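You operate a simulated robot arm through the tools that you are given. There is no shell and no other tool. Be economical: measure what you need, move in short steps, check, and stop when the job is done.

You run a simulated robot arm. Do the job below in one go: nothing can be reset, and whatever is moved stays where it is left.

Task
Unbolt the shutter and wind it up to the yellow mark.
Fine: draw both bolts and turn the orange catch free.

It is judged by the outcome, as a careful person would: the job done as asked, and still so three seconds after it is handed in. It fails if anything else is knocked over, pushed out of place, dropped, spilled or broken.

Robot
A 6-joint arm with a two-finger gripper on a trunk, on a base that drives. Base frame: it is fixed to the floor where the robot stands at the start and does not move with it; the origin is under the middle of the robot, x ahead of it, y to its left, z up. Units: mm, rad, N and s.
With the tool pointing down near the work surface it reaches from about 280 to 720 mm from the robot's upright axis, wherever it stands. Its first joint turns from -2.897 to 2.897 rad. Places, roughly: left shutter bolt [0, 1400, 900]; orange catch by the crank [-500, 1400, 1100]; right shutter bolt [400, 0, 900]; shutter crank [-200, 1400, 1100]. Payload 1.57 kg.
The TCP is the grasp point between the finger pads, 21 mm short of the fingertips. In the tool frame z runs along the fingers and y along their closing line. The gripper opens to 70 mm. The gripper's body begins 50 mm behind the TCP.
Orientation is that of the tool frame in the base frame, as [roll, pitch, yaw] about the fixed x, y, z axes, in that order (R = Rz(yaw) Ry(pitch) Rx(roll)). With the fingers straight down and closing along the base's y, the tool's x points along the base's -x, its y along +y and its z along -z.

Tools
- The arm moves only by the tool play_rows. Its arguments are lists of equal length, an entry for each row: "xyz": the shift along the base's x, y, z in mm, a list of three; "delta_rot": the turn, a rotation vector about the base's x, y, z in rad, a list of three. In form: {"xyz": [[dx, dy, dz], ...], "delta_rot": [[wx, wy, wz], ...]}. A call has 1 to 10 rows; each row shifts and turns the commanded pose from where the row before left it. "claw" is the closure in counts, from 0 (fully open) to 255 (shut), set as the call begins (left out, the last holds). A row lasts 0.2 s, in which the tool goes at most 50 mm and 0.15 rad; a call with a longer step from one row to the next is refused whole, and so is a gripper value outside its range. A pose out of reach is approached as far as the arm can. The call stops where the force on the tool passes 50 N (or 10 N more than at its start, if that is more) or the arm is blocked; 0.2 s more then pass. The fingers move at their own pace and stop on an object; they squeeze with about 30 N. The grip force told is the motor's: it shows also when the fingers shut on nothing. Time passes only in rows, and 0.2 s behind the last, so rows that do not move let the fingers close. It gives the time, the measured TCP pose, the force on the tool (base axes), the opening and the grip force at its end, in the units of the frame above (readings bear some noise), with the torque about the TCP (base axes, N m) and any sound that the robot's microphone picked up, and new pictures: "pictures" is both (left out), scene, wrist or none.
- Cameras (640 x 400 px; columns grow to the right, rows downward): "scene" is now at [16.8, 134.7, 1480.1]; the picture's right is [-0.24, -0.97, 0.00], its down [-0.74, 0.18, -0.65] and it looks along [0.63, -0.16, -0.76] (base axes); focal length 255 px, centre (320, 200). "wrist" rides on the gripper at [79, 4, -81] in the tool frame; the picture's right is [-0.05, 1.00, 0.00], its down [-0.67, -0.04, -0.75] and it looks along [-0.74, -0.04, 0.67] (tool axes); focal length 256 px, centre (320, 200). There is no depth. A picture from a camera that has moved, and an enlarged one, comes with that camera's place and axes in the base frame and with its lens.
- base_move(legs): drives the robot by 1 to 6 legs, each [ahead, left, turn to the left] in mm, mm and rad, along the robot's own axes; the way and the turn of a leg run together, so that a leg with both is an arc; at most 1500 mm and 3.142 rad a leg. The arm and the cameras ride along, it lands a little off, and it stops where it bumps. It gives what a move gives, and a new picture of the scene camera.
- aim_head(pan, tilt): turns the head with the scene camera to pan (to the left, within 2.705 rad either way) and tilt (down, from -0.506 to 1.204), counted from straight ahead of the robot. It gives what a move gives, and a new picture of the scene camera.
- zoom(camera, box): a new picture of the part [left, top, right, bottom] of that camera's present view, enlarged. The clock stands still meanwhile.
- sign_off(): hands the job in; it is judged then, once.

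Go step by step. Nothing tells you exact positions but the pictures and the camera data: compare them with the known pose of the tool, close in by small moves and look again before you grip or let go. The budget is 120 turns and 260 pictures, counting those below and the enlarged ones. Unless the task says otherwise, let go and move clear before handing in, and close with one line.

The tools are called after "Request:" as a command line: name --argument value ..., lists and objects as JSON in quotes. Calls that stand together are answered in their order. play_rows: Moves the arm, as the interface text tells. Its arguments: {"type":"object","properties":{"xyz":{"type":"array","items":{"type":"array","items":{"type":"number"}}},"delta_rot":{"type":"array","items":{"type":"array","items":{"type":"number"}}},"claw":{"type":"number"},"pictures":{"type":"string","enum":["both","scene","wrist","none"]}},"required":["xyz","delta_rot"]} The other tools are called the same way: base_move (legs) drives the base; aim_head (pan, tilt) turns the head that bears the scene camera; zoom (camera, box) takes an enlarged picture of a part of a camera's view; sign_off () hands the job in.

At the start:

```text
t: 0.0
position: [431.3, -167.0, 1055.5]
ee_rot: [-3.142, -0.002, -3.14]
wrist_force: [0.5, 0.3, 1.0]
moment: [-0.01, 0.0, 0.03]
gripper_width: 70.0
finger_force: 0.0
robot x, y, heading: [0.3, 3.9, -0.001]
head pan, tilt: [-0.244, 0.869]
```

scene: 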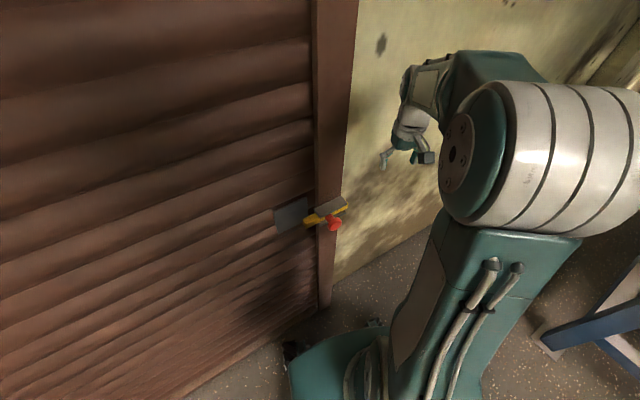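
wrist: 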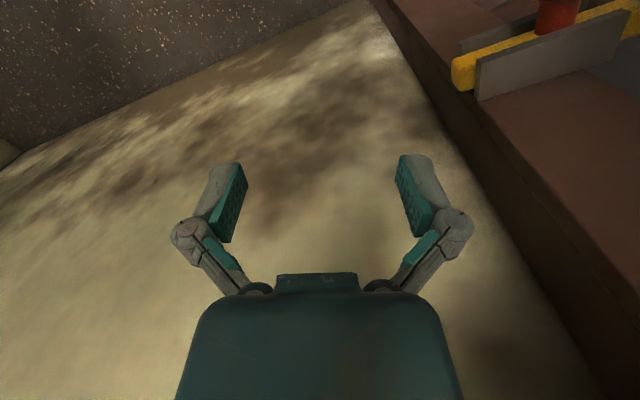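

I see the right bolt (yellow with a red knob) on the shutter's frame, just ahead of the robot. I'll enlarge it to see how it works.

Request:
zoom --camera "scene" --box '[250, 170, 378, 250]'

Request:
zoom --camera "wrist" --box '[384, 0, 640, 160]'

Request:
aim_head --pan 0.6 --tilt 0.3

```text
5.00 times, centred on (314, 210) of scene
camera zoom: at [16.8, 134.7, 1480.1], right [-0.24, -0.97, 0.0], down [-0.74, 0.18, -0.65], along [0.63, -0.16, -0.76], focal length 1276 px, centre (350, 150)
```

zoom: 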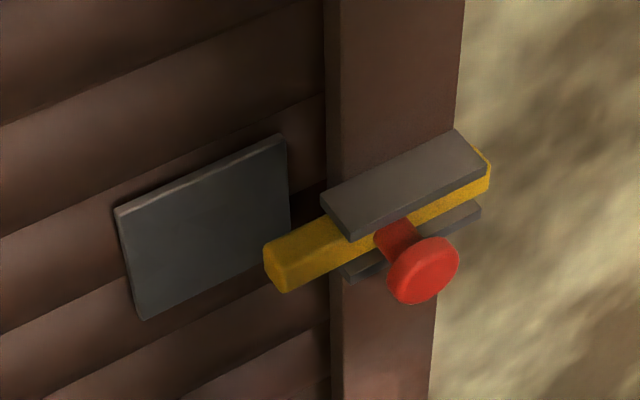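

```text
2.50 times, centred on (512, 80) of wrist
camera zoom: at [353.1, -163.3, 1138.0], right [0.05, 1.0, 0.0], down [0.67, -0.04, 0.74], along [0.74, -0.04, -0.67], focal length 640 px, centre (-160, 500)
```

zoom: 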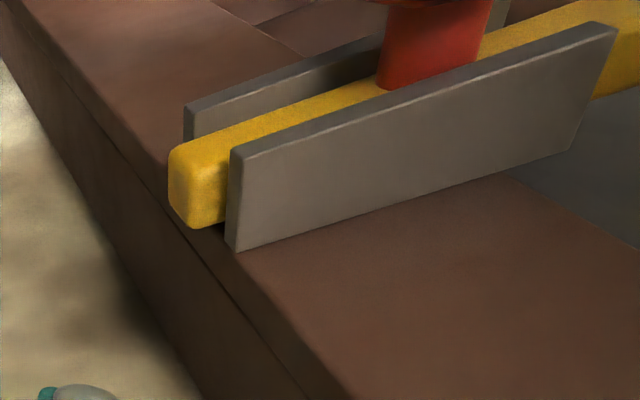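

```text
t: 1.2
position: [433.1, -168.7, 1057.1]
ee_rot: [-3.142, 0.0, -3.14]
wrist_force: [0.6, -0.4, 0.0]
moment: [0.01, 0.01, 0.02]
gripper_width: 70.1
finger_force: 0.0
robot x, y, heading: [0.1, -0.2, 0.002]
head pan, tilt: [0.6, 0.3]
camera scene: at [19.0, 206.0, 1529.9], right [0.56, -0.83, 0.0], down [-0.25, -0.17, -0.95], along [0.79, 0.54, -0.3], focal length 255 px, centre (320, 200)
```

scene: 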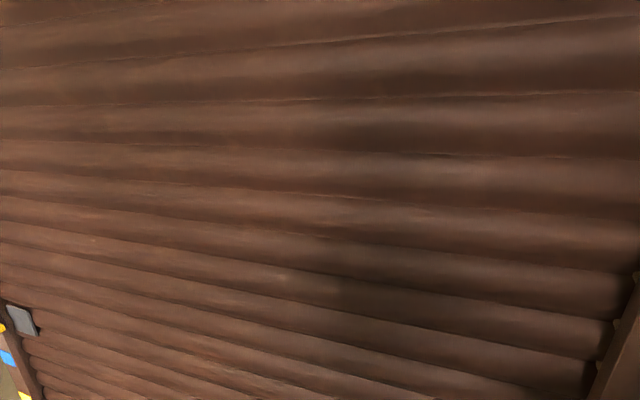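

The shutter runs off to the left. I look further left for the left bolt, crank and catch.

Request:
aim_head --pan 1.3 --tilt 0.3

Request:
aim_head --pan 2.0 --tilt 0.2

Request:
aim_head --pan -0.8 --tilt 0.6

Request:
aim_head --pan 0.9 --tilt -0.4

```text
t: 2.2
position: [432.9, -167.9, 1058.6]
ee_rot: [3.14, -0.002, -3.14]
wrist_force: [-0.4, 0.7, -0.8]
moment: [0.0, 0.0, 0.02]
gripper_width: 70.1
finger_force: 0.0
robot x, y, heading: [3.7, 2.7, -0.002]
head pan, tilt: [1.3, 0.3]
camera scene: at [-33.1, 243.3, 1529.9], right [0.96, -0.27, 0.0], down [-0.08, -0.28, -0.96], along [0.26, 0.92, -0.3], focal length 255 px, centre (320, 200)
```

scene: 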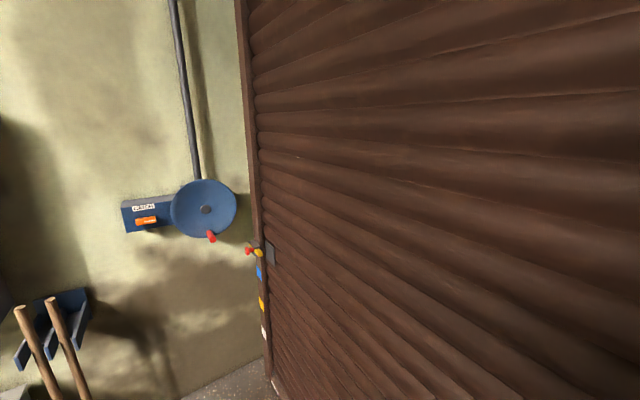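

```text
t: 3.3
position: [431.8, -166.8, 1055.9]
ee_rot: [3.141, -0.003, 3.141]
wrist_force: [-0.5, 0.0, -0.4]
moment: [0.0, 0.0, 0.0]
gripper_width: 70.1
finger_force: 0.0
robot x, y, heading: [0.7, 1.7, -0.003]
head pan, tilt: [2.0, 0.201]
camera scene: at [-96.8, 238.0, 1539.3], right [0.91, 0.42, 0.0], down [0.08, -0.18, -0.98], along [-0.41, 0.89, -0.2], focal length 255 px, centre (320, 200)
```

scene: 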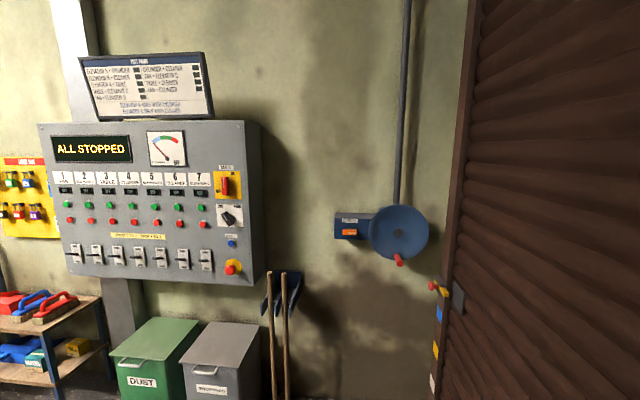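

```text
t: 5.8
position: [432.9, -167.5, 1056.8]
ee_rot: [-3.141, -0.002, 3.141]
wrist_force: [0.1, -0.7, 0.0]
moment: [-0.01, 0.01, 0.03]
gripper_width: 70.3
finger_force: 0.0
robot x, y, heading: [0.0, 2.2, 0.002]
head pan, tilt: [-0.799, 0.6]
camera scene: at [3.5, 89.9, 1502.5], right [-0.72, -0.7, 0.0], down [-0.39, 0.4, -0.82], along [0.57, -0.59, -0.57], focal length 255 px, centre (320, 200)
```

scene: 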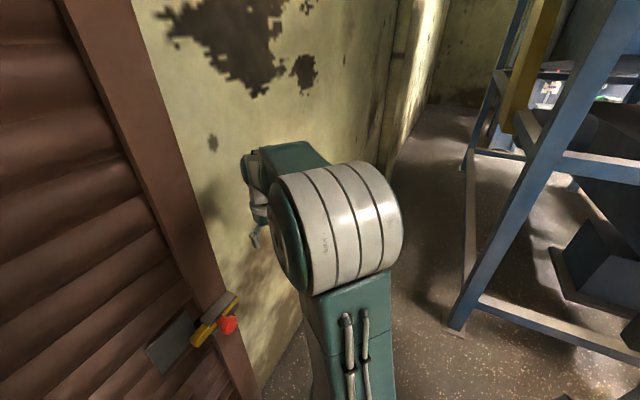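

```text
t: 7.5
position: [433.1, -168.0, 1056.5]
ee_rot: [3.141, -0.003, 3.141]
wrist_force: [-0.8, -0.7, 0.1]
moment: [0.01, -0.03, 0.04]
gripper_width: 70.0
finger_force: 0.0
robot x, y, heading: [-1.9, 1.4, 0.003]
head pan, tilt: [0.901, -0.4]
camera scene: at [-12.6, 210.6, 1590.7], right [0.78, -0.62, 0.0], down [0.24, 0.3, -0.92], along [0.57, 0.72, 0.39], focal length 255 px, centre (320, 200)
```

scene: 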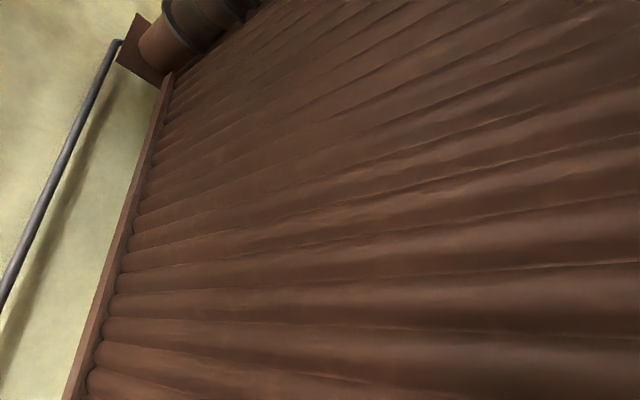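

The right bolt's knob is at about [391, 0, 921], and its bolt slides along the wall direction (0.29, -0.96). I'll turn the tool to match and hover above the knob.

Request:
aim_head --pan -0.1 --tilt 0.9

Request:
play_rows --xyz '[[-15, 34, -8], [-8, 34, -8], [-8, 34, -8], [-8, 34, -8], [0, 32, -8], [0, 0, 0]]' --delta_rot '[[0, 0, 0.059], [0, 0, 0.059], [0, 0, 0.059], [0, 0, 0.059], [0, 0, 0.058], [0, 0, 0]]' --claw 0

```text
t: 9.0
position: [433.1, -168.1, 1056.3]
ee_rot: [-3.141, -0.001, -3.141]
wrist_force: [0.7, 0.7, 0.4]
moment: [0.01, -0.02, 0.02]
gripper_width: 69.8
finger_force: 0.2
robot x, y, heading: [1.6, 3.0, 0.001]
head pan, tilt: [-0.099, 0.901]
camera scene: at [17.1, 145.8, 1477.7], right [-0.1, -1.0, 0.0], down [-0.78, 0.08, -0.62], along [0.62, -0.06, -0.78], focal length 255 px, centre (320, 200)
```

scene: 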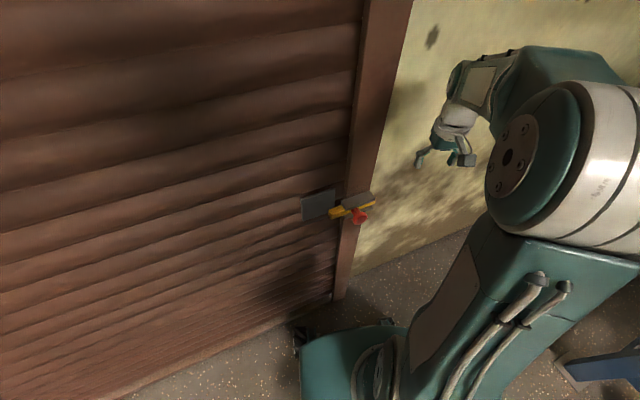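

```text
t: 10.4
position: [391.8, 0.7, 1017.1]
ee_rot: [-3.14, -0.001, -2.848]
wrist_force: [0.4, -0.1, -0.4]
moment: [0.0, 0.0, 0.04]
gripper_width: 70.0
finger_force: 0.1
robot x, y, heading: [-2.5, 0.7, -0.004]
head pan, tilt: [-0.099, 0.901]
camera scene: at [16.8, 146.7, 1477.5], right [-0.1, -1.0, 0.0], down [-0.78, 0.08, -0.62], along [0.62, -0.06, -0.78], focal length 255 px, centre (320, 200)
camera wrist: at [315.8, -17.5, 1097.5], right [-0.24, 0.97, 0.0], down [0.65, 0.16, 0.74], along [0.72, 0.18, -0.67], focal length 256 px, centre (320, 200)
```

scene: 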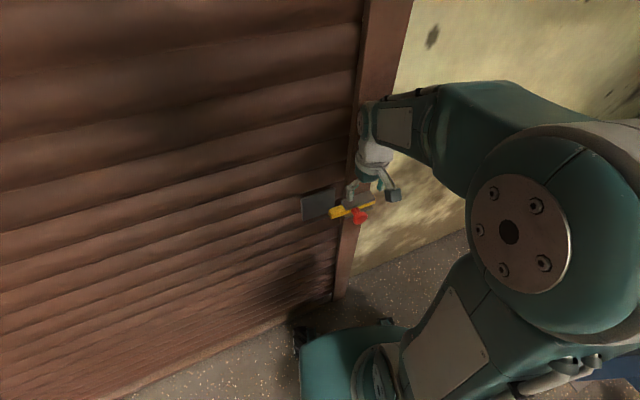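
wrist: 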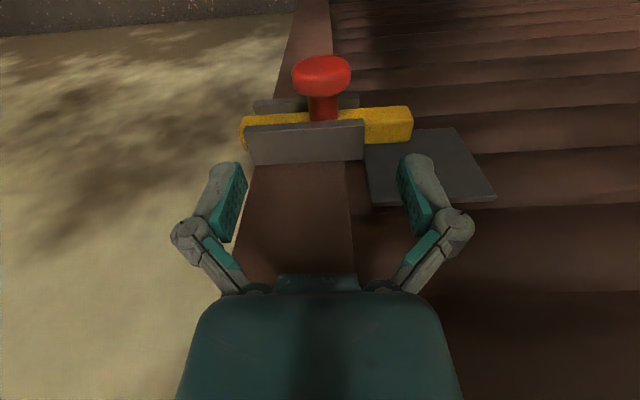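

The knob lies roughly below the tool. I lower 45 mm, move slightly outward, and look again.

Request:
play_rows --xyz '[[-4, 0, -22], [-3, 0, -23], [0, 0, 0]]' --delta_rot '[[0, 0, 0], [0, 0, 0], [0, 0, 0]]'

Request:
zoom --camera "scene" --box '[292, 160, 420, 240]'

```text
t: 11.2
position: [385.4, 2.7, 971.4]
ee_rot: [3.14, -0.002, -2.847]
wrist_force: [0.0, 0.2, 0.4]
moment: [0.02, 0.01, 0.05]
gripper_width: 70.1
finger_force: 0.0
robot x, y, heading: [0.9, 1.5, -0.001]
head pan, tilt: [-0.099, 0.901]
camera scene: at [16.8, 146.5, 1477.6], right [-0.1, -1.0, 0.0], down [-0.78, 0.08, -0.62], along [0.62, -0.06, -0.78], focal length 255 px, centre (320, 200)
camera wrist: at [308.8, -16.9, 1052.4], right [-0.24, 0.97, 0.0], down [0.65, 0.16, 0.74], along [0.72, 0.18, -0.67], focal length 256 px, centre (320, 200)
```

scene: 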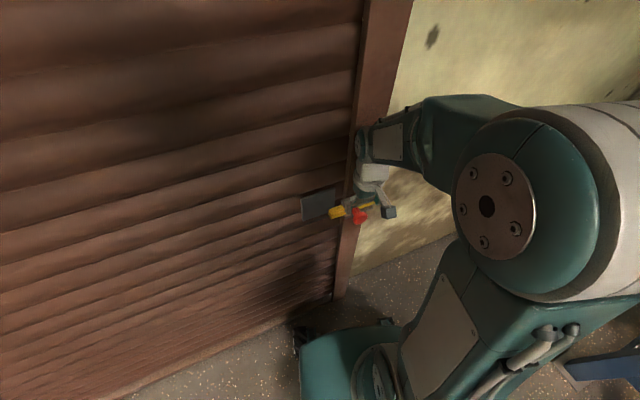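
wrist: 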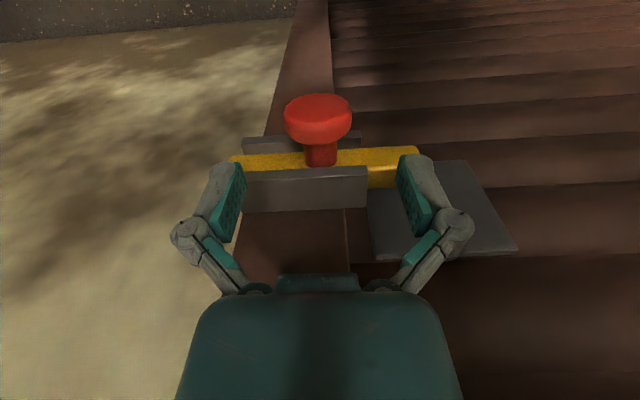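

```text
5.00 times, centred on (356, 200) of scene
camera zoom: at [16.8, 146.5, 1477.6], right [-0.1, -1.0, 0.0], down [-0.78, 0.08, -0.62], along [0.62, -0.06, -0.78], focal length 1276 px, centre (140, 200)
```

zoom: 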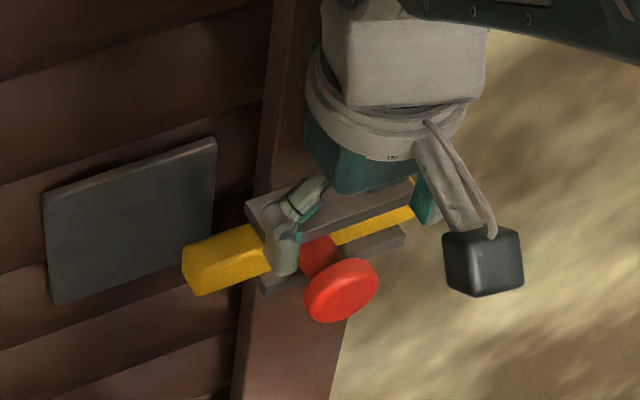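

The knob's disc is about 36 mm across, roughly 6 mm further from the wall than the TCP and near z 925. I shift outward, lower around it and look before gripping.

Request:
play_rows --xyz '[[-6, -3, 0], [0, 0, -16], [0, 0, -16], [0, 0, -14], [0, 0, 0]]' --delta_rot '[[0, 0, 0], [0, 0, 0], [0, 0, 0], [0, 0, 0], [0, 0, 0]]'

Request:
zoom --camera "scene" --box '[292, 160, 420, 240]'

```text
t: 12.4
position: [379.7, -2.4, 925.3]
ee_rot: [3.141, 0.0, -2.849]
wrist_force: [0.1, -0.3, -0.3]
moment: [-0.01, 0.01, 0.01]
gripper_width: 69.9
finger_force: 0.1
robot x, y, heading: [-5.0, 0.2, -0.0]
head pan, tilt: [-0.099, 0.901]
camera scene: at [16.9, 146.6, 1477.6], right [-0.1, -1.0, 0.0], down [-0.78, 0.08, -0.62], along [0.62, -0.06, -0.78], focal length 255 px, centre (320, 200)
camera wrist: at [303.1, -21.2, 1006.8], right [-0.24, 0.97, 0.0], down [0.65, 0.16, 0.74], along [0.72, 0.18, -0.67], focal length 256 px, centre (320, 200)
```

scene: 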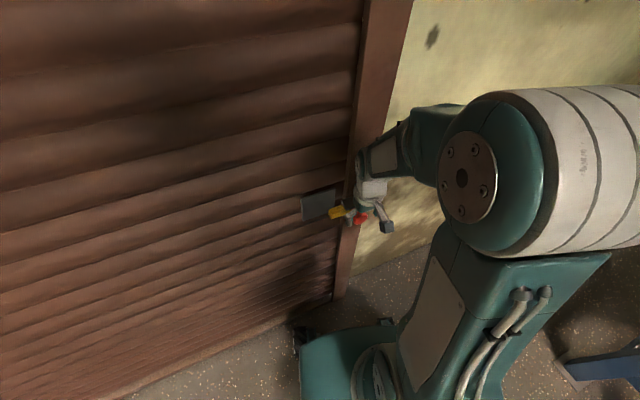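
wrist: 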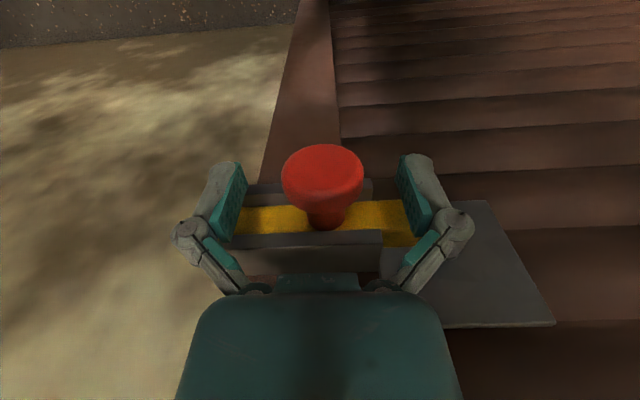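

```text
5.00 times, centred on (356, 200) of scene
camera zoom: at [16.9, 146.6, 1477.6], right [-0.1, -1.0, 0.0], down [-0.78, 0.08, -0.62], along [0.62, -0.06, -0.78], focal length 1276 px, centre (140, 200)
```

zoom: 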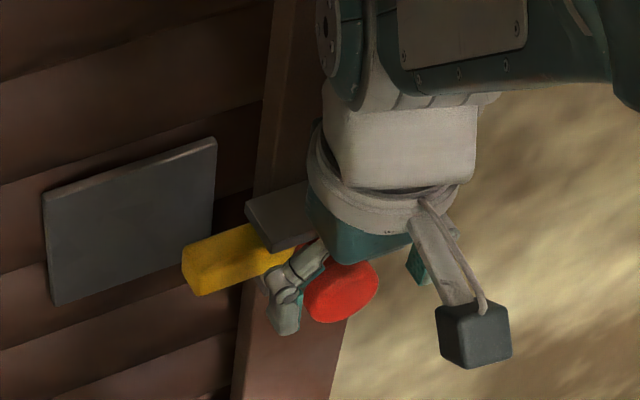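

The knob sits between the pads. I close on it, then draw along (0.29, -0.957).

Request:
play_rows --xyz '[[0, 0, 0], [0, 0, 0], [0, 0, 0]]' --delta_rot '[[0, 0, 0], [0, 0, 0], [0, 0, 0]]' --claw 255 --pictures "wrist"

Request:
play_rows --xyz '[[1.5, -4.8, 0], [2.9, -9.6, 0], [2.9, -9.6, 0], [2.9, -9.6, 0], [0, 0, 0]]' --delta_rot '[[0, 0, 0], [0, 0, 0], [0, 0, 0], [0, 0, 0], [0, 0, 0]]'

```text
t: 13.2
position: [381.0, -1.5, 927.6]
ee_rot: [-3.141, 0.004, -2.847]
wrist_force: [0.8, -0.2, 29.5]
moment: [-0.27, 0.28, 0.16]
gripper_width: 41.4
finger_force: 32.0
robot x, y, heading: [2.5, 1.7, -0.003]
head pan, tilt: [-0.099, 0.901]
camera wrist: at [303.1, -21.2, 1008.1], right [-0.24, 0.97, 0.0], down [0.65, 0.16, 0.75], along [0.73, 0.18, -0.66], focal length 256 px, centre (320, 200)
```

wrist: 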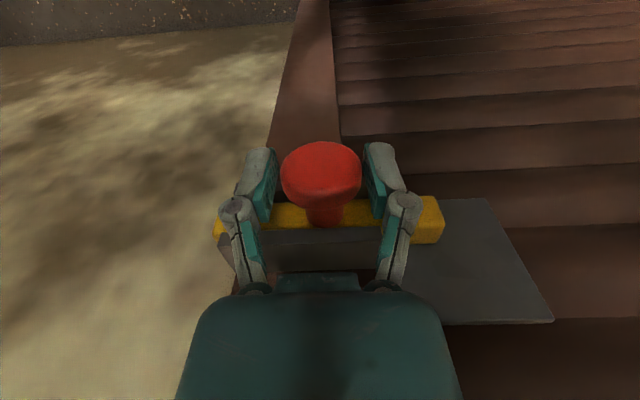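

```text
t: 14.4
position: [391.3, -34.7, 926.3]
ee_rot: [-3.139, 0.001, -2.848]
wrist_force: [8.8, 4.2, 33.2]
moment: [0.27, -0.69, 0.08]
gripper_width: 41.6
finger_force: 31.5
robot x, y, heading: [1.0, 0.0, -0.001]
head pan, tilt: [-0.099, 0.901]
camera scene: at [15.9, 147.6, 1477.6], right [-0.1, -1.0, 0.0], down [-0.78, 0.08, -0.62], along [0.62, -0.06, -0.78], focal length 255 px, centre (320, 200)
camera wrist: at [313.8, -54.2, 1008.0], right [-0.24, 0.97, 0.0], down [0.65, 0.16, 0.75], along [0.73, 0.18, -0.67], focal length 256 px, centre (320, 200)
```

scene: 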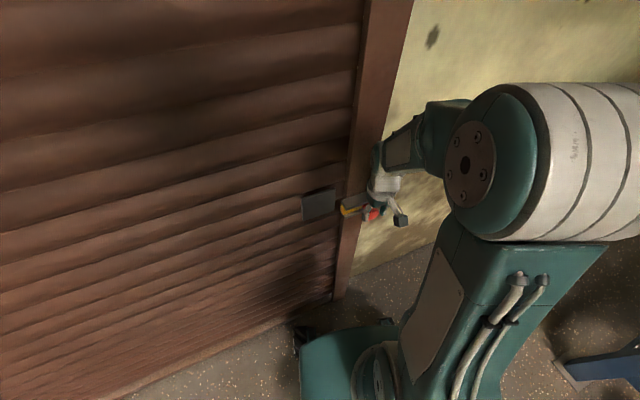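
wrist: 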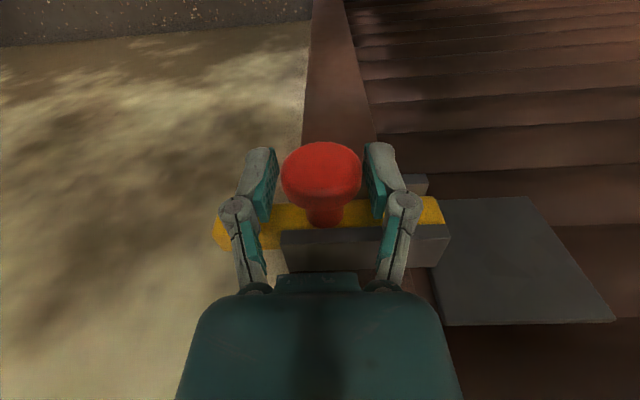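

The bolt slides freely and is already 35 mm out; I continue to the stop.

Request:
play_rows --xyz '[[2.9, -9.6, 0], [2.9, -9.6, 0], [2.9, -9.6, 0], [2.9, -9.6, 0], [0, 0, 0]]' --delta_rot '[[0, 0, 0], [0, 0, 0], [0, 0, 0], [0, 0, 0], [0, 0, 0]]'

```text
t: 15.3
position: [397.0, -60.6, 923.2]
ee_rot: [3.127, -0.01, -2.845]
wrist_force: [-2.9, 42.3, 13.9]
moment: [0.63, 0.43, 0.08]
gripper_width: 41.5
finger_force: 31.9
robot x, y, heading: [-0.6, 5.0, 0.006]
head pan, tilt: [-0.099, 0.901]
stopped in row 4: the force on the tool passed its limit at 57 N (the readings are from after the stop); the commanded pose is now the measured one
camera scene: at [15.6, 156.5, 1476.8], right [-0.1, -1.0, 0.01], down [-0.78, 0.07, -0.62], along [0.62, -0.06, -0.78], focal length 255 px, centre (320, 200)
camera wrist: at [320.6, -80.6, 1005.9], right [-0.24, 0.97, 0.01], down [0.66, 0.15, 0.74], along [0.71, 0.19, -0.68], focal length 256 px, centre (320, 200)
```

scene: 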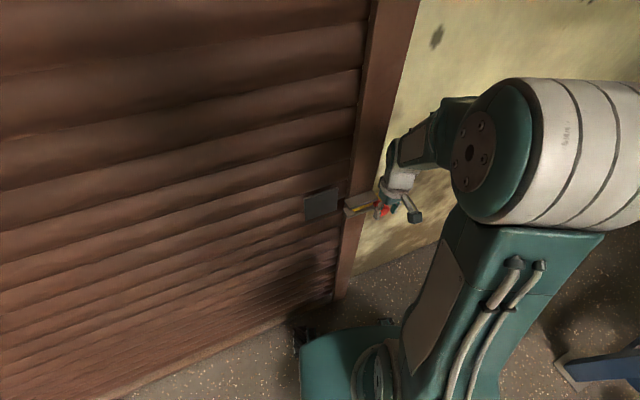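
wrist: 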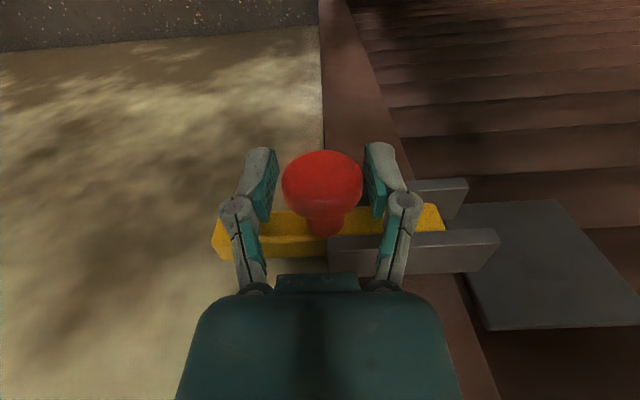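

The bolt has hit its stop, 60 mm out. I let go and raise clear.

Request:
play_rows --xyz '[[0, 0, 0], [0, 0, 0], [0, 0, 0]]' --delta_rot '[[0, 0, 0], [0, 0, 0], [0, 0, 0]]' --claw 0 --pictures "none"

Request:
play_rows --xyz '[[0, 0, 20], [0, 0, 40], [-15, 0, 40], [-40, -10, 10], [0, 0, 0]]' --delta_rot '[[0, 0, 0], [0, 0, 0], [0, 0, 0], [0, 0, 0], [0, 0, 0]]'

Request:
zoom --camera "scene" --box '[292, 160, 420, 240]'

Request:
aim_head --pan 1.45 --tilt 0.35

Request:
zoom --camera "scene" --box '[160, 130, 400, 380]'

```text
t: 16.1
position: [397.0, -62.9, 923.4]
ee_rot: [3.13, -0.015, -2.844]
wrist_force: [-0.3, 0.4, -0.1]
moment: [-0.02, 0.02, 0.0]
gripper_width: 70.0
finger_force: 0.0
robot x, y, heading: [-1.0, 0.3, 0.002]
head pan, tilt: [-0.099, 0.901]
```

```text
t: 17.3
position: [342.2, -77.6, 1033.9]
ee_rot: [3.129, -0.011, -2.845]
wrist_force: [-0.3, 0.1, -0.5]
moment: [0.0, -0.01, 0.02]
gripper_width: 70.2
finger_force: 0.0
robot x, y, heading: [-1.5, -0.7, 0.006]
head pan, tilt: [-0.099, 0.901]
camera scene: at [16.0, 147.5, 1477.6], right [-0.1, -1.0, 0.0], down [-0.78, 0.08, -0.62], along [0.62, -0.06, -0.78], focal length 255 px, centre (320, 200)
camera wrist: at [266.0, -96.0, 1116.1], right [-0.24, 0.97, 0.01], down [0.66, 0.16, 0.74], along [0.71, 0.19, -0.68], focal length 256 px, centre (320, 200)
```

scene: 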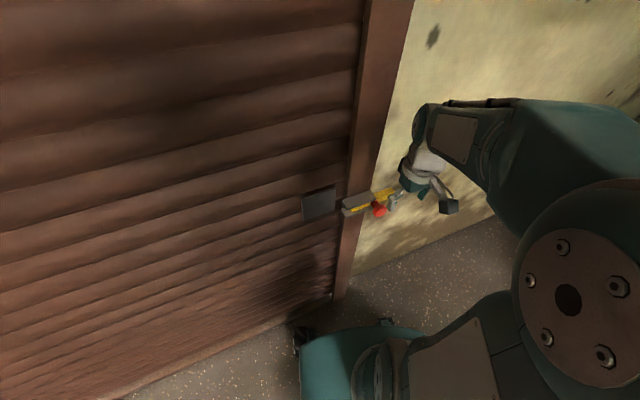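
wrist: 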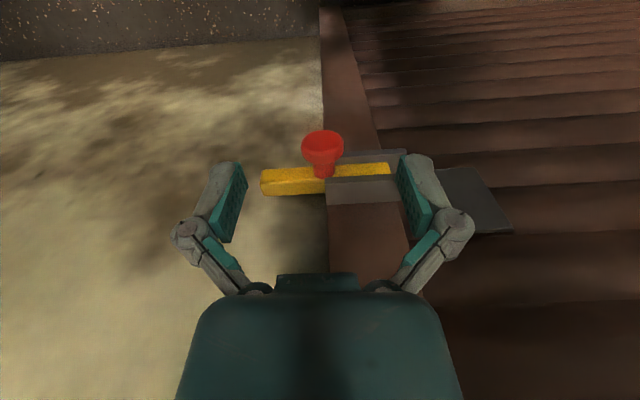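

```text
5.00 times, centred on (356, 200) of scene
camera zoom: at [16.0, 147.5, 1477.6], right [-0.1, -1.0, 0.0], down [-0.78, 0.08, -0.62], along [0.62, -0.06, -0.78], focal length 1276 px, centre (140, 200)
```

zoom: 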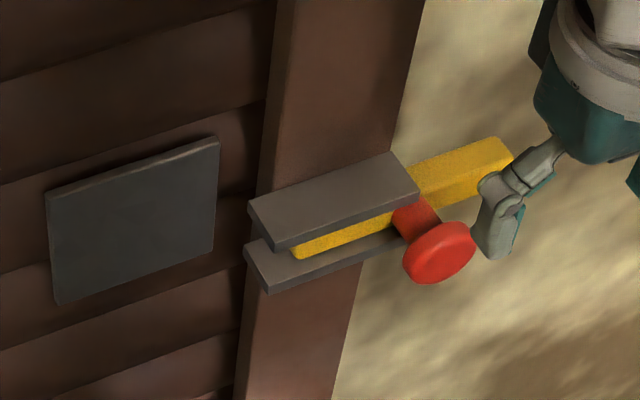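

```text
t: 18.9
position: [341.9, -75.8, 1034.4]
ee_rot: [3.129, -0.009, -2.845]
wrist_force: [-0.1, 0.2, -0.1]
moment: [0.0, -0.01, 0.02]
gripper_width: 70.1
finger_force: 0.1
robot x, y, heading: [3.5, 3.5, 0.002]
head pan, tilt: [1.45, 0.351]
camera scene: at [-47.9, 247.8, 1525.1], right [0.99, -0.12, 0.0], down [-0.04, -0.34, -0.94], along [0.11, 0.93, -0.34], focal length 255 px, centre (320, 200)
```

scene: 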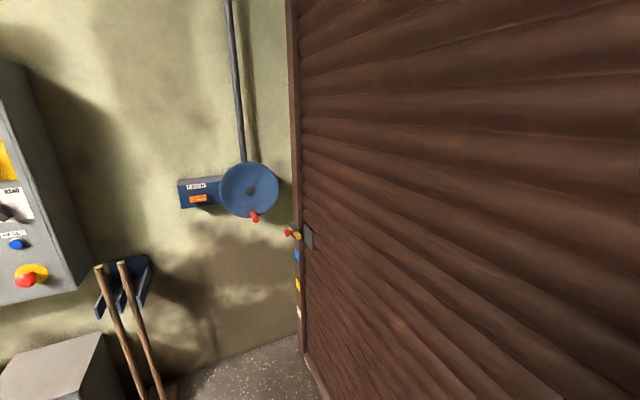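

```text
1.60 times, centred on (280, 255) of scene
camera zoom: at [-47.9, 247.8, 1525.1], right [0.99, -0.12, 0.0], down [-0.04, -0.34, -0.94], along [0.11, 0.93, -0.34], focal length 408 px, centre (384, 112)
```

zoom: 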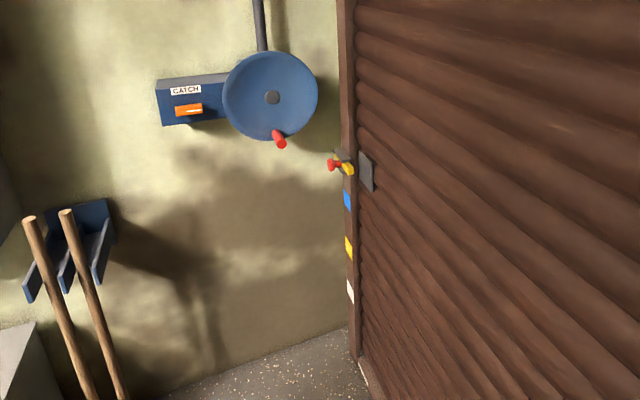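

The right bolt is fully drawn. The shutter's left jamb meets another wall with the crank at a right angle there, so one standpoint near (-290, 960) should reach the rest. I check that the floor is free first.

Request:
aim_head --pan 1.6 --tilt 1.0

Request:
aim_head --pan 2.3 --tilt 0.7

```text
t: 20.0
position: [342.4, -75.3, 1033.7]
ee_rot: [3.128, -0.01, -2.845]
wrist_force: [0.6, 0.0, -0.5]
moment: [-0.04, 0.0, 0.03]
gripper_width: 70.1
finger_force: 0.0
robot x, y, heading: [-0.7, -1.0, 0.001]
head pan, tilt: [1.6, 1.0]
camera scene: at [-61.2, 225.0, 1470.4], right [1.0, 0.03, 0.0], down [0.03, -0.84, -0.54], along [-0.02, 0.54, -0.84], focal length 255 px, centre (320, 200)
```

scene: 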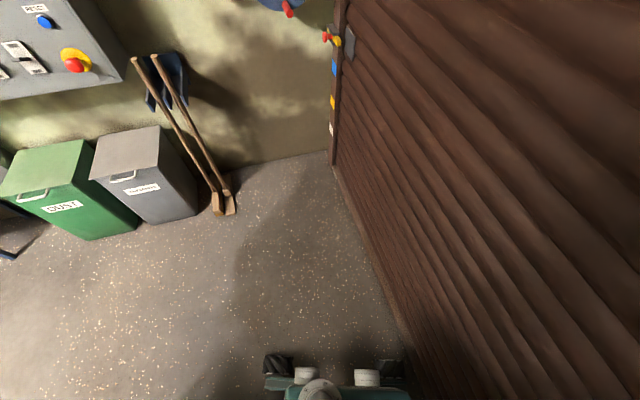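

```text
t: 21.1
position: [341.5, -75.4, 1033.7]
ee_rot: [3.13, -0.008, -2.845]
wrist_force: [-0.3, 0.4, -0.5]
moment: [-0.01, -0.02, -0.01]
gripper_width: 70.2
finger_force: 0.1
robot x, y, heading: [0.4, 1.5, 0.004]
head pan, tilt: [2.3, 0.7]
camera scene: at [-115.7, 218.6, 1493.8], right [0.75, 0.67, 0.0], down [0.43, -0.48, -0.76], along [-0.51, 0.57, -0.64], focal length 255 px, centre (320, 200)
```

scene: 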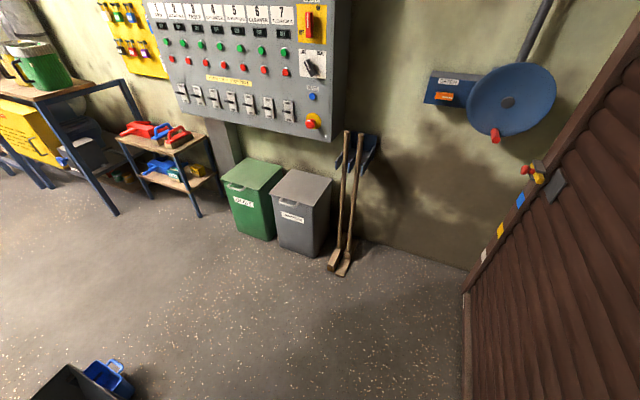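

The floor ahead is clear, with brooms near (-700, 1060) to stay away from. I drive back and left, then turn left to face the corner.

Request:
base_move --legs '[[-130, 0, 0], [-170, 640, 0], [0, 0, 1.2]]'

Request:
aim_head --pan 0.3 --tilt 0.35

Request:
aim_head --pan 0.3 --tilt 0.9

```text
t: 28.6
position: [-103.1, 934.0, 1033.5]
ee_rot: [3.128, -0.012, -1.637]
wrist_force: [-0.3, -0.8, 0.0]
moment: [-0.01, -0.02, -0.01]
gripper_width: 70.1
finger_force: 0.0
robot x, y, heading: [-300.4, 639.2, 1.21]
head pan, tilt: [2.3, 0.7]
camera scene: at [-541.5, 610.1, 1493.8], right [-0.36, 0.93, 0.0], down [0.6, 0.23, -0.77], along [-0.71, -0.27, -0.64], focal length 255 px, centre (320, 200)
```

scene: 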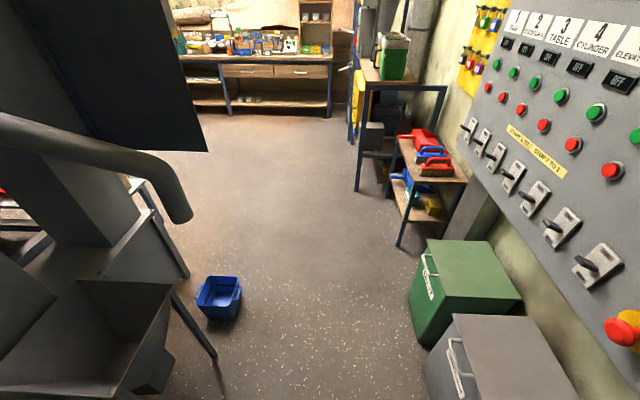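

```text
t: 30.6
position: [-102.5, 934.9, 1034.5]
ee_rot: [3.129, -0.009, -1.638]
wrist_force: [-0.3, 0.3, 0.1]
moment: [0.02, 0.01, -0.01]
gripper_width: 70.0
finger_force: 0.1
robot x, y, heading: [-296.7, 639.9, 1.201]
head pan, tilt: [0.3, 0.351]
camera scene: at [-456.5, 733.6, 1525.1], right [1.0, -0.06, 0.0], down [-0.02, -0.34, -0.94], along [0.06, 0.94, -0.34], focal length 255 px, centre (320, 200)
```

scene: 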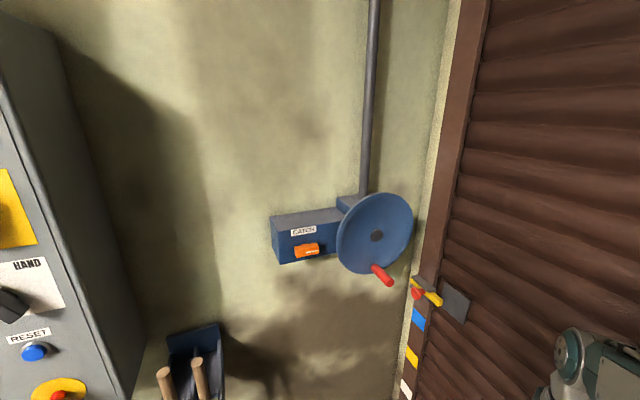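

```text
t: 31.5
position: [-103.9, 934.3, 1034.9]
ee_rot: [3.129, -0.012, -1.637]
wrist_force: [0.0, 0.6, 0.7]
moment: [-0.01, 0.01, 0.02]
gripper_width: 70.0
finger_force: 0.0
robot x, y, heading: [-296.6, 642.9, 1.204]
head pan, tilt: [0.3, 0.901]
camera scene: at [-457.5, 716.1, 1477.6], right [1.0, -0.06, 0.0], down [-0.05, -0.78, -0.62], along [0.04, 0.62, -0.78], focal length 255 px, centre (320, 200)
```

scene: 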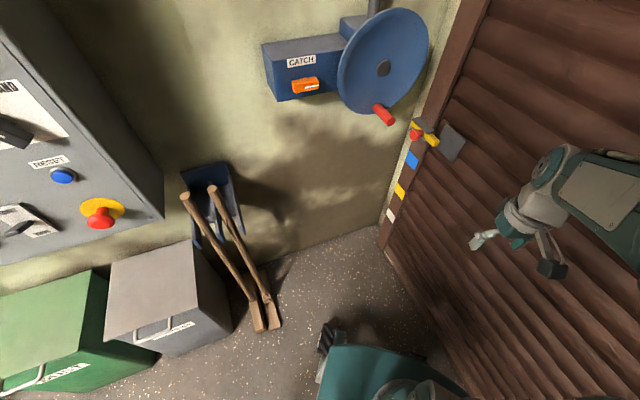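

Triangulated: left knob about (-82, 1420, 926), wheel hub (-239, 1415, 1160), handle tip (-212, 1340, 1044), catch (-450, 1337, 1157). I drive to about (-278, 856).

Request:
base_move --legs '[[207, 59, 0]]'

Request:
aim_head --pan 0.1 --tilt 0.75

Request:
zoom --camera "scene" --box '[200, 0, 520, 200]'

```text
t: 33.2
position: [-84.4, 1148.3, 1033.7]
ee_rot: [3.129, -0.01, -1.639]
wrist_force: [-0.4, 0.2, -0.2]
moment: [-0.01, 0.0, 0.01]
gripper_width: 70.1
finger_force: 0.1
robot x, y, heading: [-279.0, 855.3, 1.204]
head pan, tilt: [0.3, 0.901]
camera scene: at [-437.8, 929.3, 1477.8], right [1.0, -0.06, 0.0], down [-0.05, -0.78, -0.62], along [0.04, 0.62, -0.78], focal length 255 px, centre (320, 200)
```

scene: 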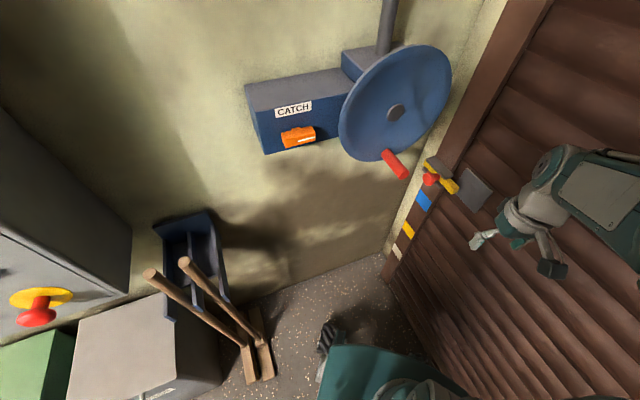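

```text
t: 33.9
position: [-84.6, 1147.7, 1035.3]
ee_rot: [3.13, -0.011, -1.637]
wrist_force: [0.2, -0.6, 0.0]
moment: [-0.02, -0.01, 0.0]
gripper_width: 70.1
finger_force: 0.1
robot x, y, heading: [-279.0, 854.3, 1.211]
head pan, tilt: [0.099, 0.75]
camera scene: at [-422.5, 934.5, 1489.5], right [0.97, -0.26, 0.0], down [-0.18, -0.66, -0.73], along [0.19, 0.71, -0.68], focal length 255 px, centre (320, 200)
```

scene: 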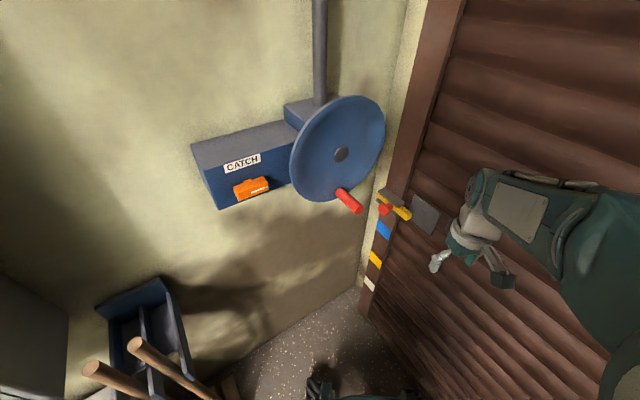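

```text
2.00 times, centred on (360, 100) of scene
camera zoom: at [-422.5, 934.5, 1489.5], right [0.97, -0.26, 0.0], down [-0.18, -0.66, -0.73], along [0.19, 0.71, -0.68], focal length 510 px, centre (240, 400)
```

zoom: 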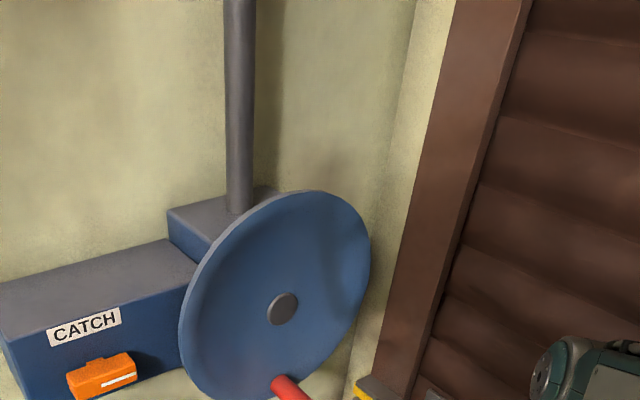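

The wheel overhangs the left bolt, so I'll come at the knob horizontally along the wall (tool pointing to the corner, fingers closing vertically). I turn the tool there in two halves.

Request:
play_rows --xyz '[[-1, 13, -8.4], [-1, 13, -8.4], [-1, 13, -8.4], [-1, 13, -8.4], [-1, 13, -8.4], [-1, 13, -8.4], [-1, 13, -8.4]]' --delta_rot '[[0.0791, 0.0996, -0.0724], [0.0791, 0.0996, -0.0724], [0.0791, 0.0996, -0.0724], [0.0791, 0.0996, -0.0724], [0.0791, 0.0996, -0.0724], [0.0791, 0.0996, -0.0724], [0.0791, 0.0996, -0.0724]]'

```text
t: 35.5
position: [-90.9, 1239.5, 973.8]
ee_rot: [2.277, 0.248, -2.292]
wrist_force: [-0.3, 0.3, 0.9]
moment: [0.01, 0.01, -0.01]
gripper_width: 70.1
finger_force: 0.1
robot x, y, heading: [-281.8, 852.8, 1.216]
head pan, tilt: [0.099, 0.75]
camera scene: at [-421.9, 934.8, 1489.6], right [0.97, -0.26, 0.0], down [-0.18, -0.66, -0.73], along [0.19, 0.71, -0.68], focal length 255 px, centre (320, 200)
camera wrist: at [-106.3, 1132.3, 1009.9], right [-0.58, 0.33, 0.75], down [0.8, 0.01, 0.61], along [0.19, 0.94, -0.27], focal length 256 px, centre (320, 200)
```

scene: 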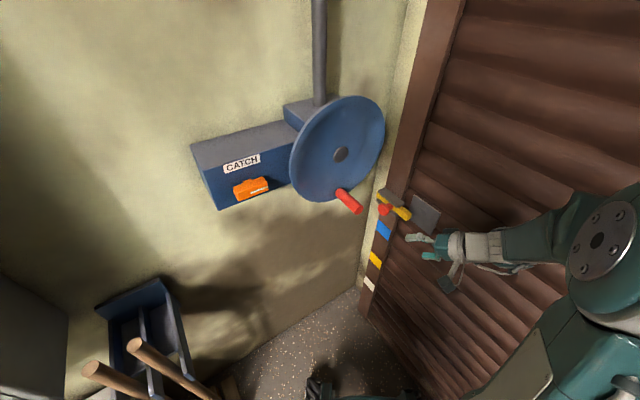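
wrist: 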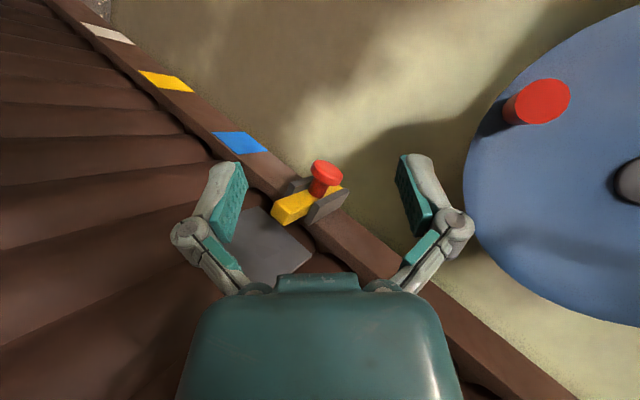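

The motion is clean and the knob is visible between the fingers. I finish the turn.

Request:
play_rows --xyz '[[-1, 13, -8.4], [-1, 13, -8.4], [-1, 13, -8.4], [-1, 13, -8.4], [-1, 13, -8.4], [-1, 13, -8.4], [0, 0, 0]]' --delta_rot '[[0.0791, 0.0996, -0.0724], [0.0791, 0.0996, -0.0724], [0.0791, 0.0996, -0.0724], [0.0791, 0.0996, -0.0724], [0.0791, 0.0996, -0.0724], [0.0791, 0.0996, -0.0724], [0, 0, 0]]'

```text
t: 37.1
position: [-98.0, 1317.5, 925.0]
ee_rot: [1.558, -0.006, -2.84]
wrist_force: [0.7, -1.3, 0.4]
moment: [0.03, 0.0, -0.01]
gripper_width: 70.0
finger_force: 0.1
robot x, y, heading: [-277.6, 857.1, 1.212]
head pan, tilt: [0.099, 0.75]
camera scene: at [-422.0, 935.4, 1489.5], right [0.97, -0.26, 0.0], down [-0.18, -0.66, -0.73], along [0.19, 0.71, -0.68], focal length 255 px, centre (320, 200)
camera wrist: at [-149.1, 1216.7, 928.3], right [0.06, 0.0, 1.0], down [0.86, -0.51, -0.05], along [0.51, 0.86, -0.03], focal length 256 px, centre (320, 200)
```

scene: 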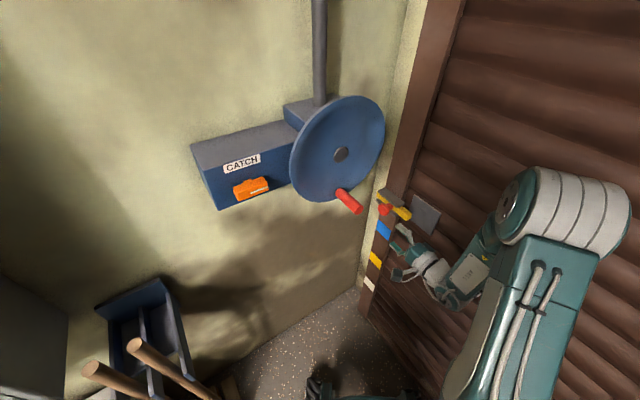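
wrist: 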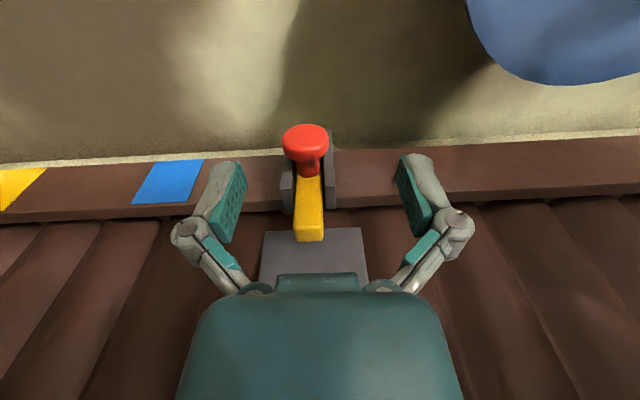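

The left knob is at about (-77, 1443, 910). I line up sideways and close half the gap along the wall.

Request:
play_rows --xyz '[[18, 5, -4], [18, 5, -4], [17, 5, -4], [-8, 26, 0], [-8, 26, 0], [0, 0, 0]]' --delta_rot '[[0, 0, 0], [0, 0, 0], [0, 0, 0], [0, 0, 0], [0, 0, 0], [0, 0, 0]]'

```text
t: 38.5
position: [-60.1, 1385.8, 912.4]
ee_rot: [1.559, -0.004, -2.839]
wrist_force: [0.1, 0.0, 0.2]
moment: [0.01, -0.01, -0.02]
gripper_width: 69.7
finger_force: 0.1
robot x, y, heading: [-276.1, 855.8, 1.21]
head pan, tilt: [0.099, 0.75]
camera scene: at [-421.9, 935.6, 1489.5], right [0.97, -0.26, 0.0], down [-0.18, -0.66, -0.73], along [0.19, 0.71, -0.68], focal length 255 px, centre (320, 200)
camera wrist: at [-112.0, 1283.3, 915.2], right [0.06, 0.01, 1.0], down [0.86, -0.51, -0.05], along [0.51, 0.86, -0.03], focal length 256 px, centre (320, 200)
```

scene: 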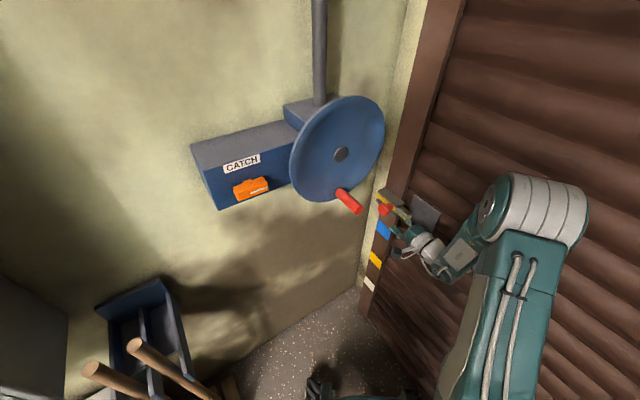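
wrist: 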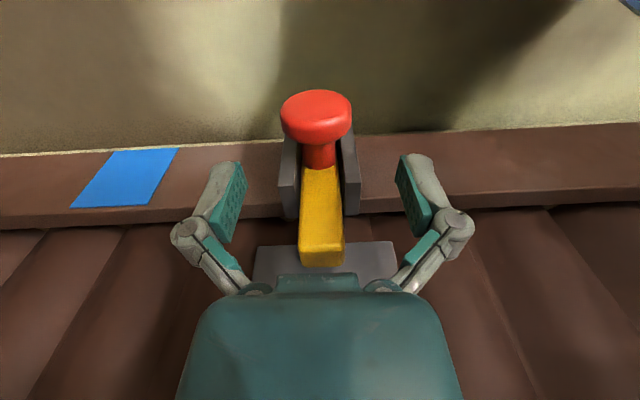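

This matches the right-bolt view just before its final approach, so I repeat it: 6 mm outward, 46 mm on.

Request:
play_rows --xyz '[[-6, -2, -1], [-4.5, 14.7, 0], [-4.4, 14.7, 0], [-4.4, 14.6, 0], [0, 0, 0]]' --delta_rot '[[0, 0, 0], [0, 0, 0], [0, 0, 0], [0, 0, 0], [0, 0, 0]]'

Request:
zoom --camera "scene" --box '[320, 160, 448, 240]'

```text
t: 39.7
position: [-80.8, 1427.3, 911.5]
ee_rot: [1.557, -0.003, -2.837]
wrist_force: [-0.3, -0.3, -0.4]
moment: [0.0, 0.0, 0.04]
gripper_width: 69.9
finger_force: 0.2
robot x, y, heading: [-279.0, 856.5, 1.208]
head pan, tilt: [0.099, 0.75]
camera scene: at [-422.1, 935.8, 1489.5], right [0.97, -0.26, 0.0], down [-0.18, -0.66, -0.73], along [0.19, 0.7, -0.68], focal length 255 px, centre (320, 200)
camera wrist: at [-131.8, 1325.4, 914.5], right [0.06, 0.01, 1.0], down [0.86, -0.51, -0.05], along [0.51, 0.86, -0.03], focal length 256 px, centre (320, 200)
```

scene: 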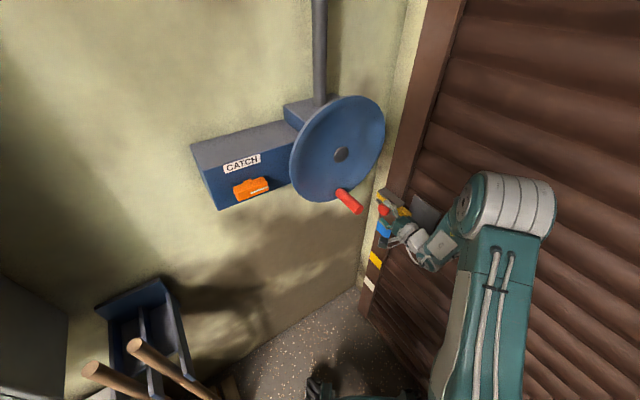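
wrist: 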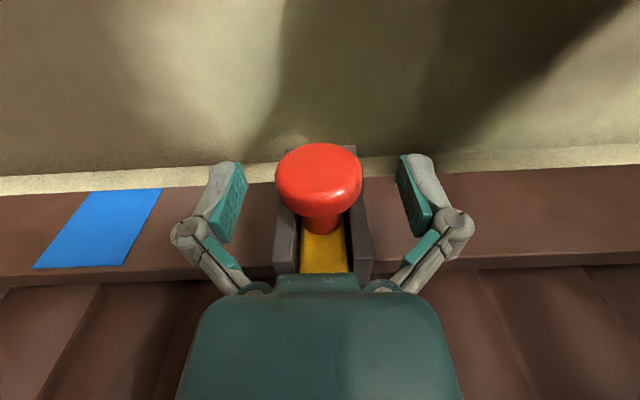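

```text
5.00 times, centred on (384, 200) of scene
camera zoom: at [-422.1, 935.8, 1489.5], right [0.97, -0.26, 0.0], down [-0.18, -0.66, -0.73], along [0.19, 0.7, -0.68], focal length 1276 px, centre (0, 200)
```

zoom: 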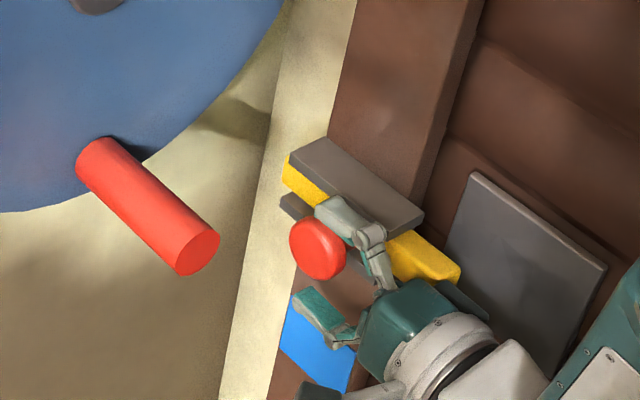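

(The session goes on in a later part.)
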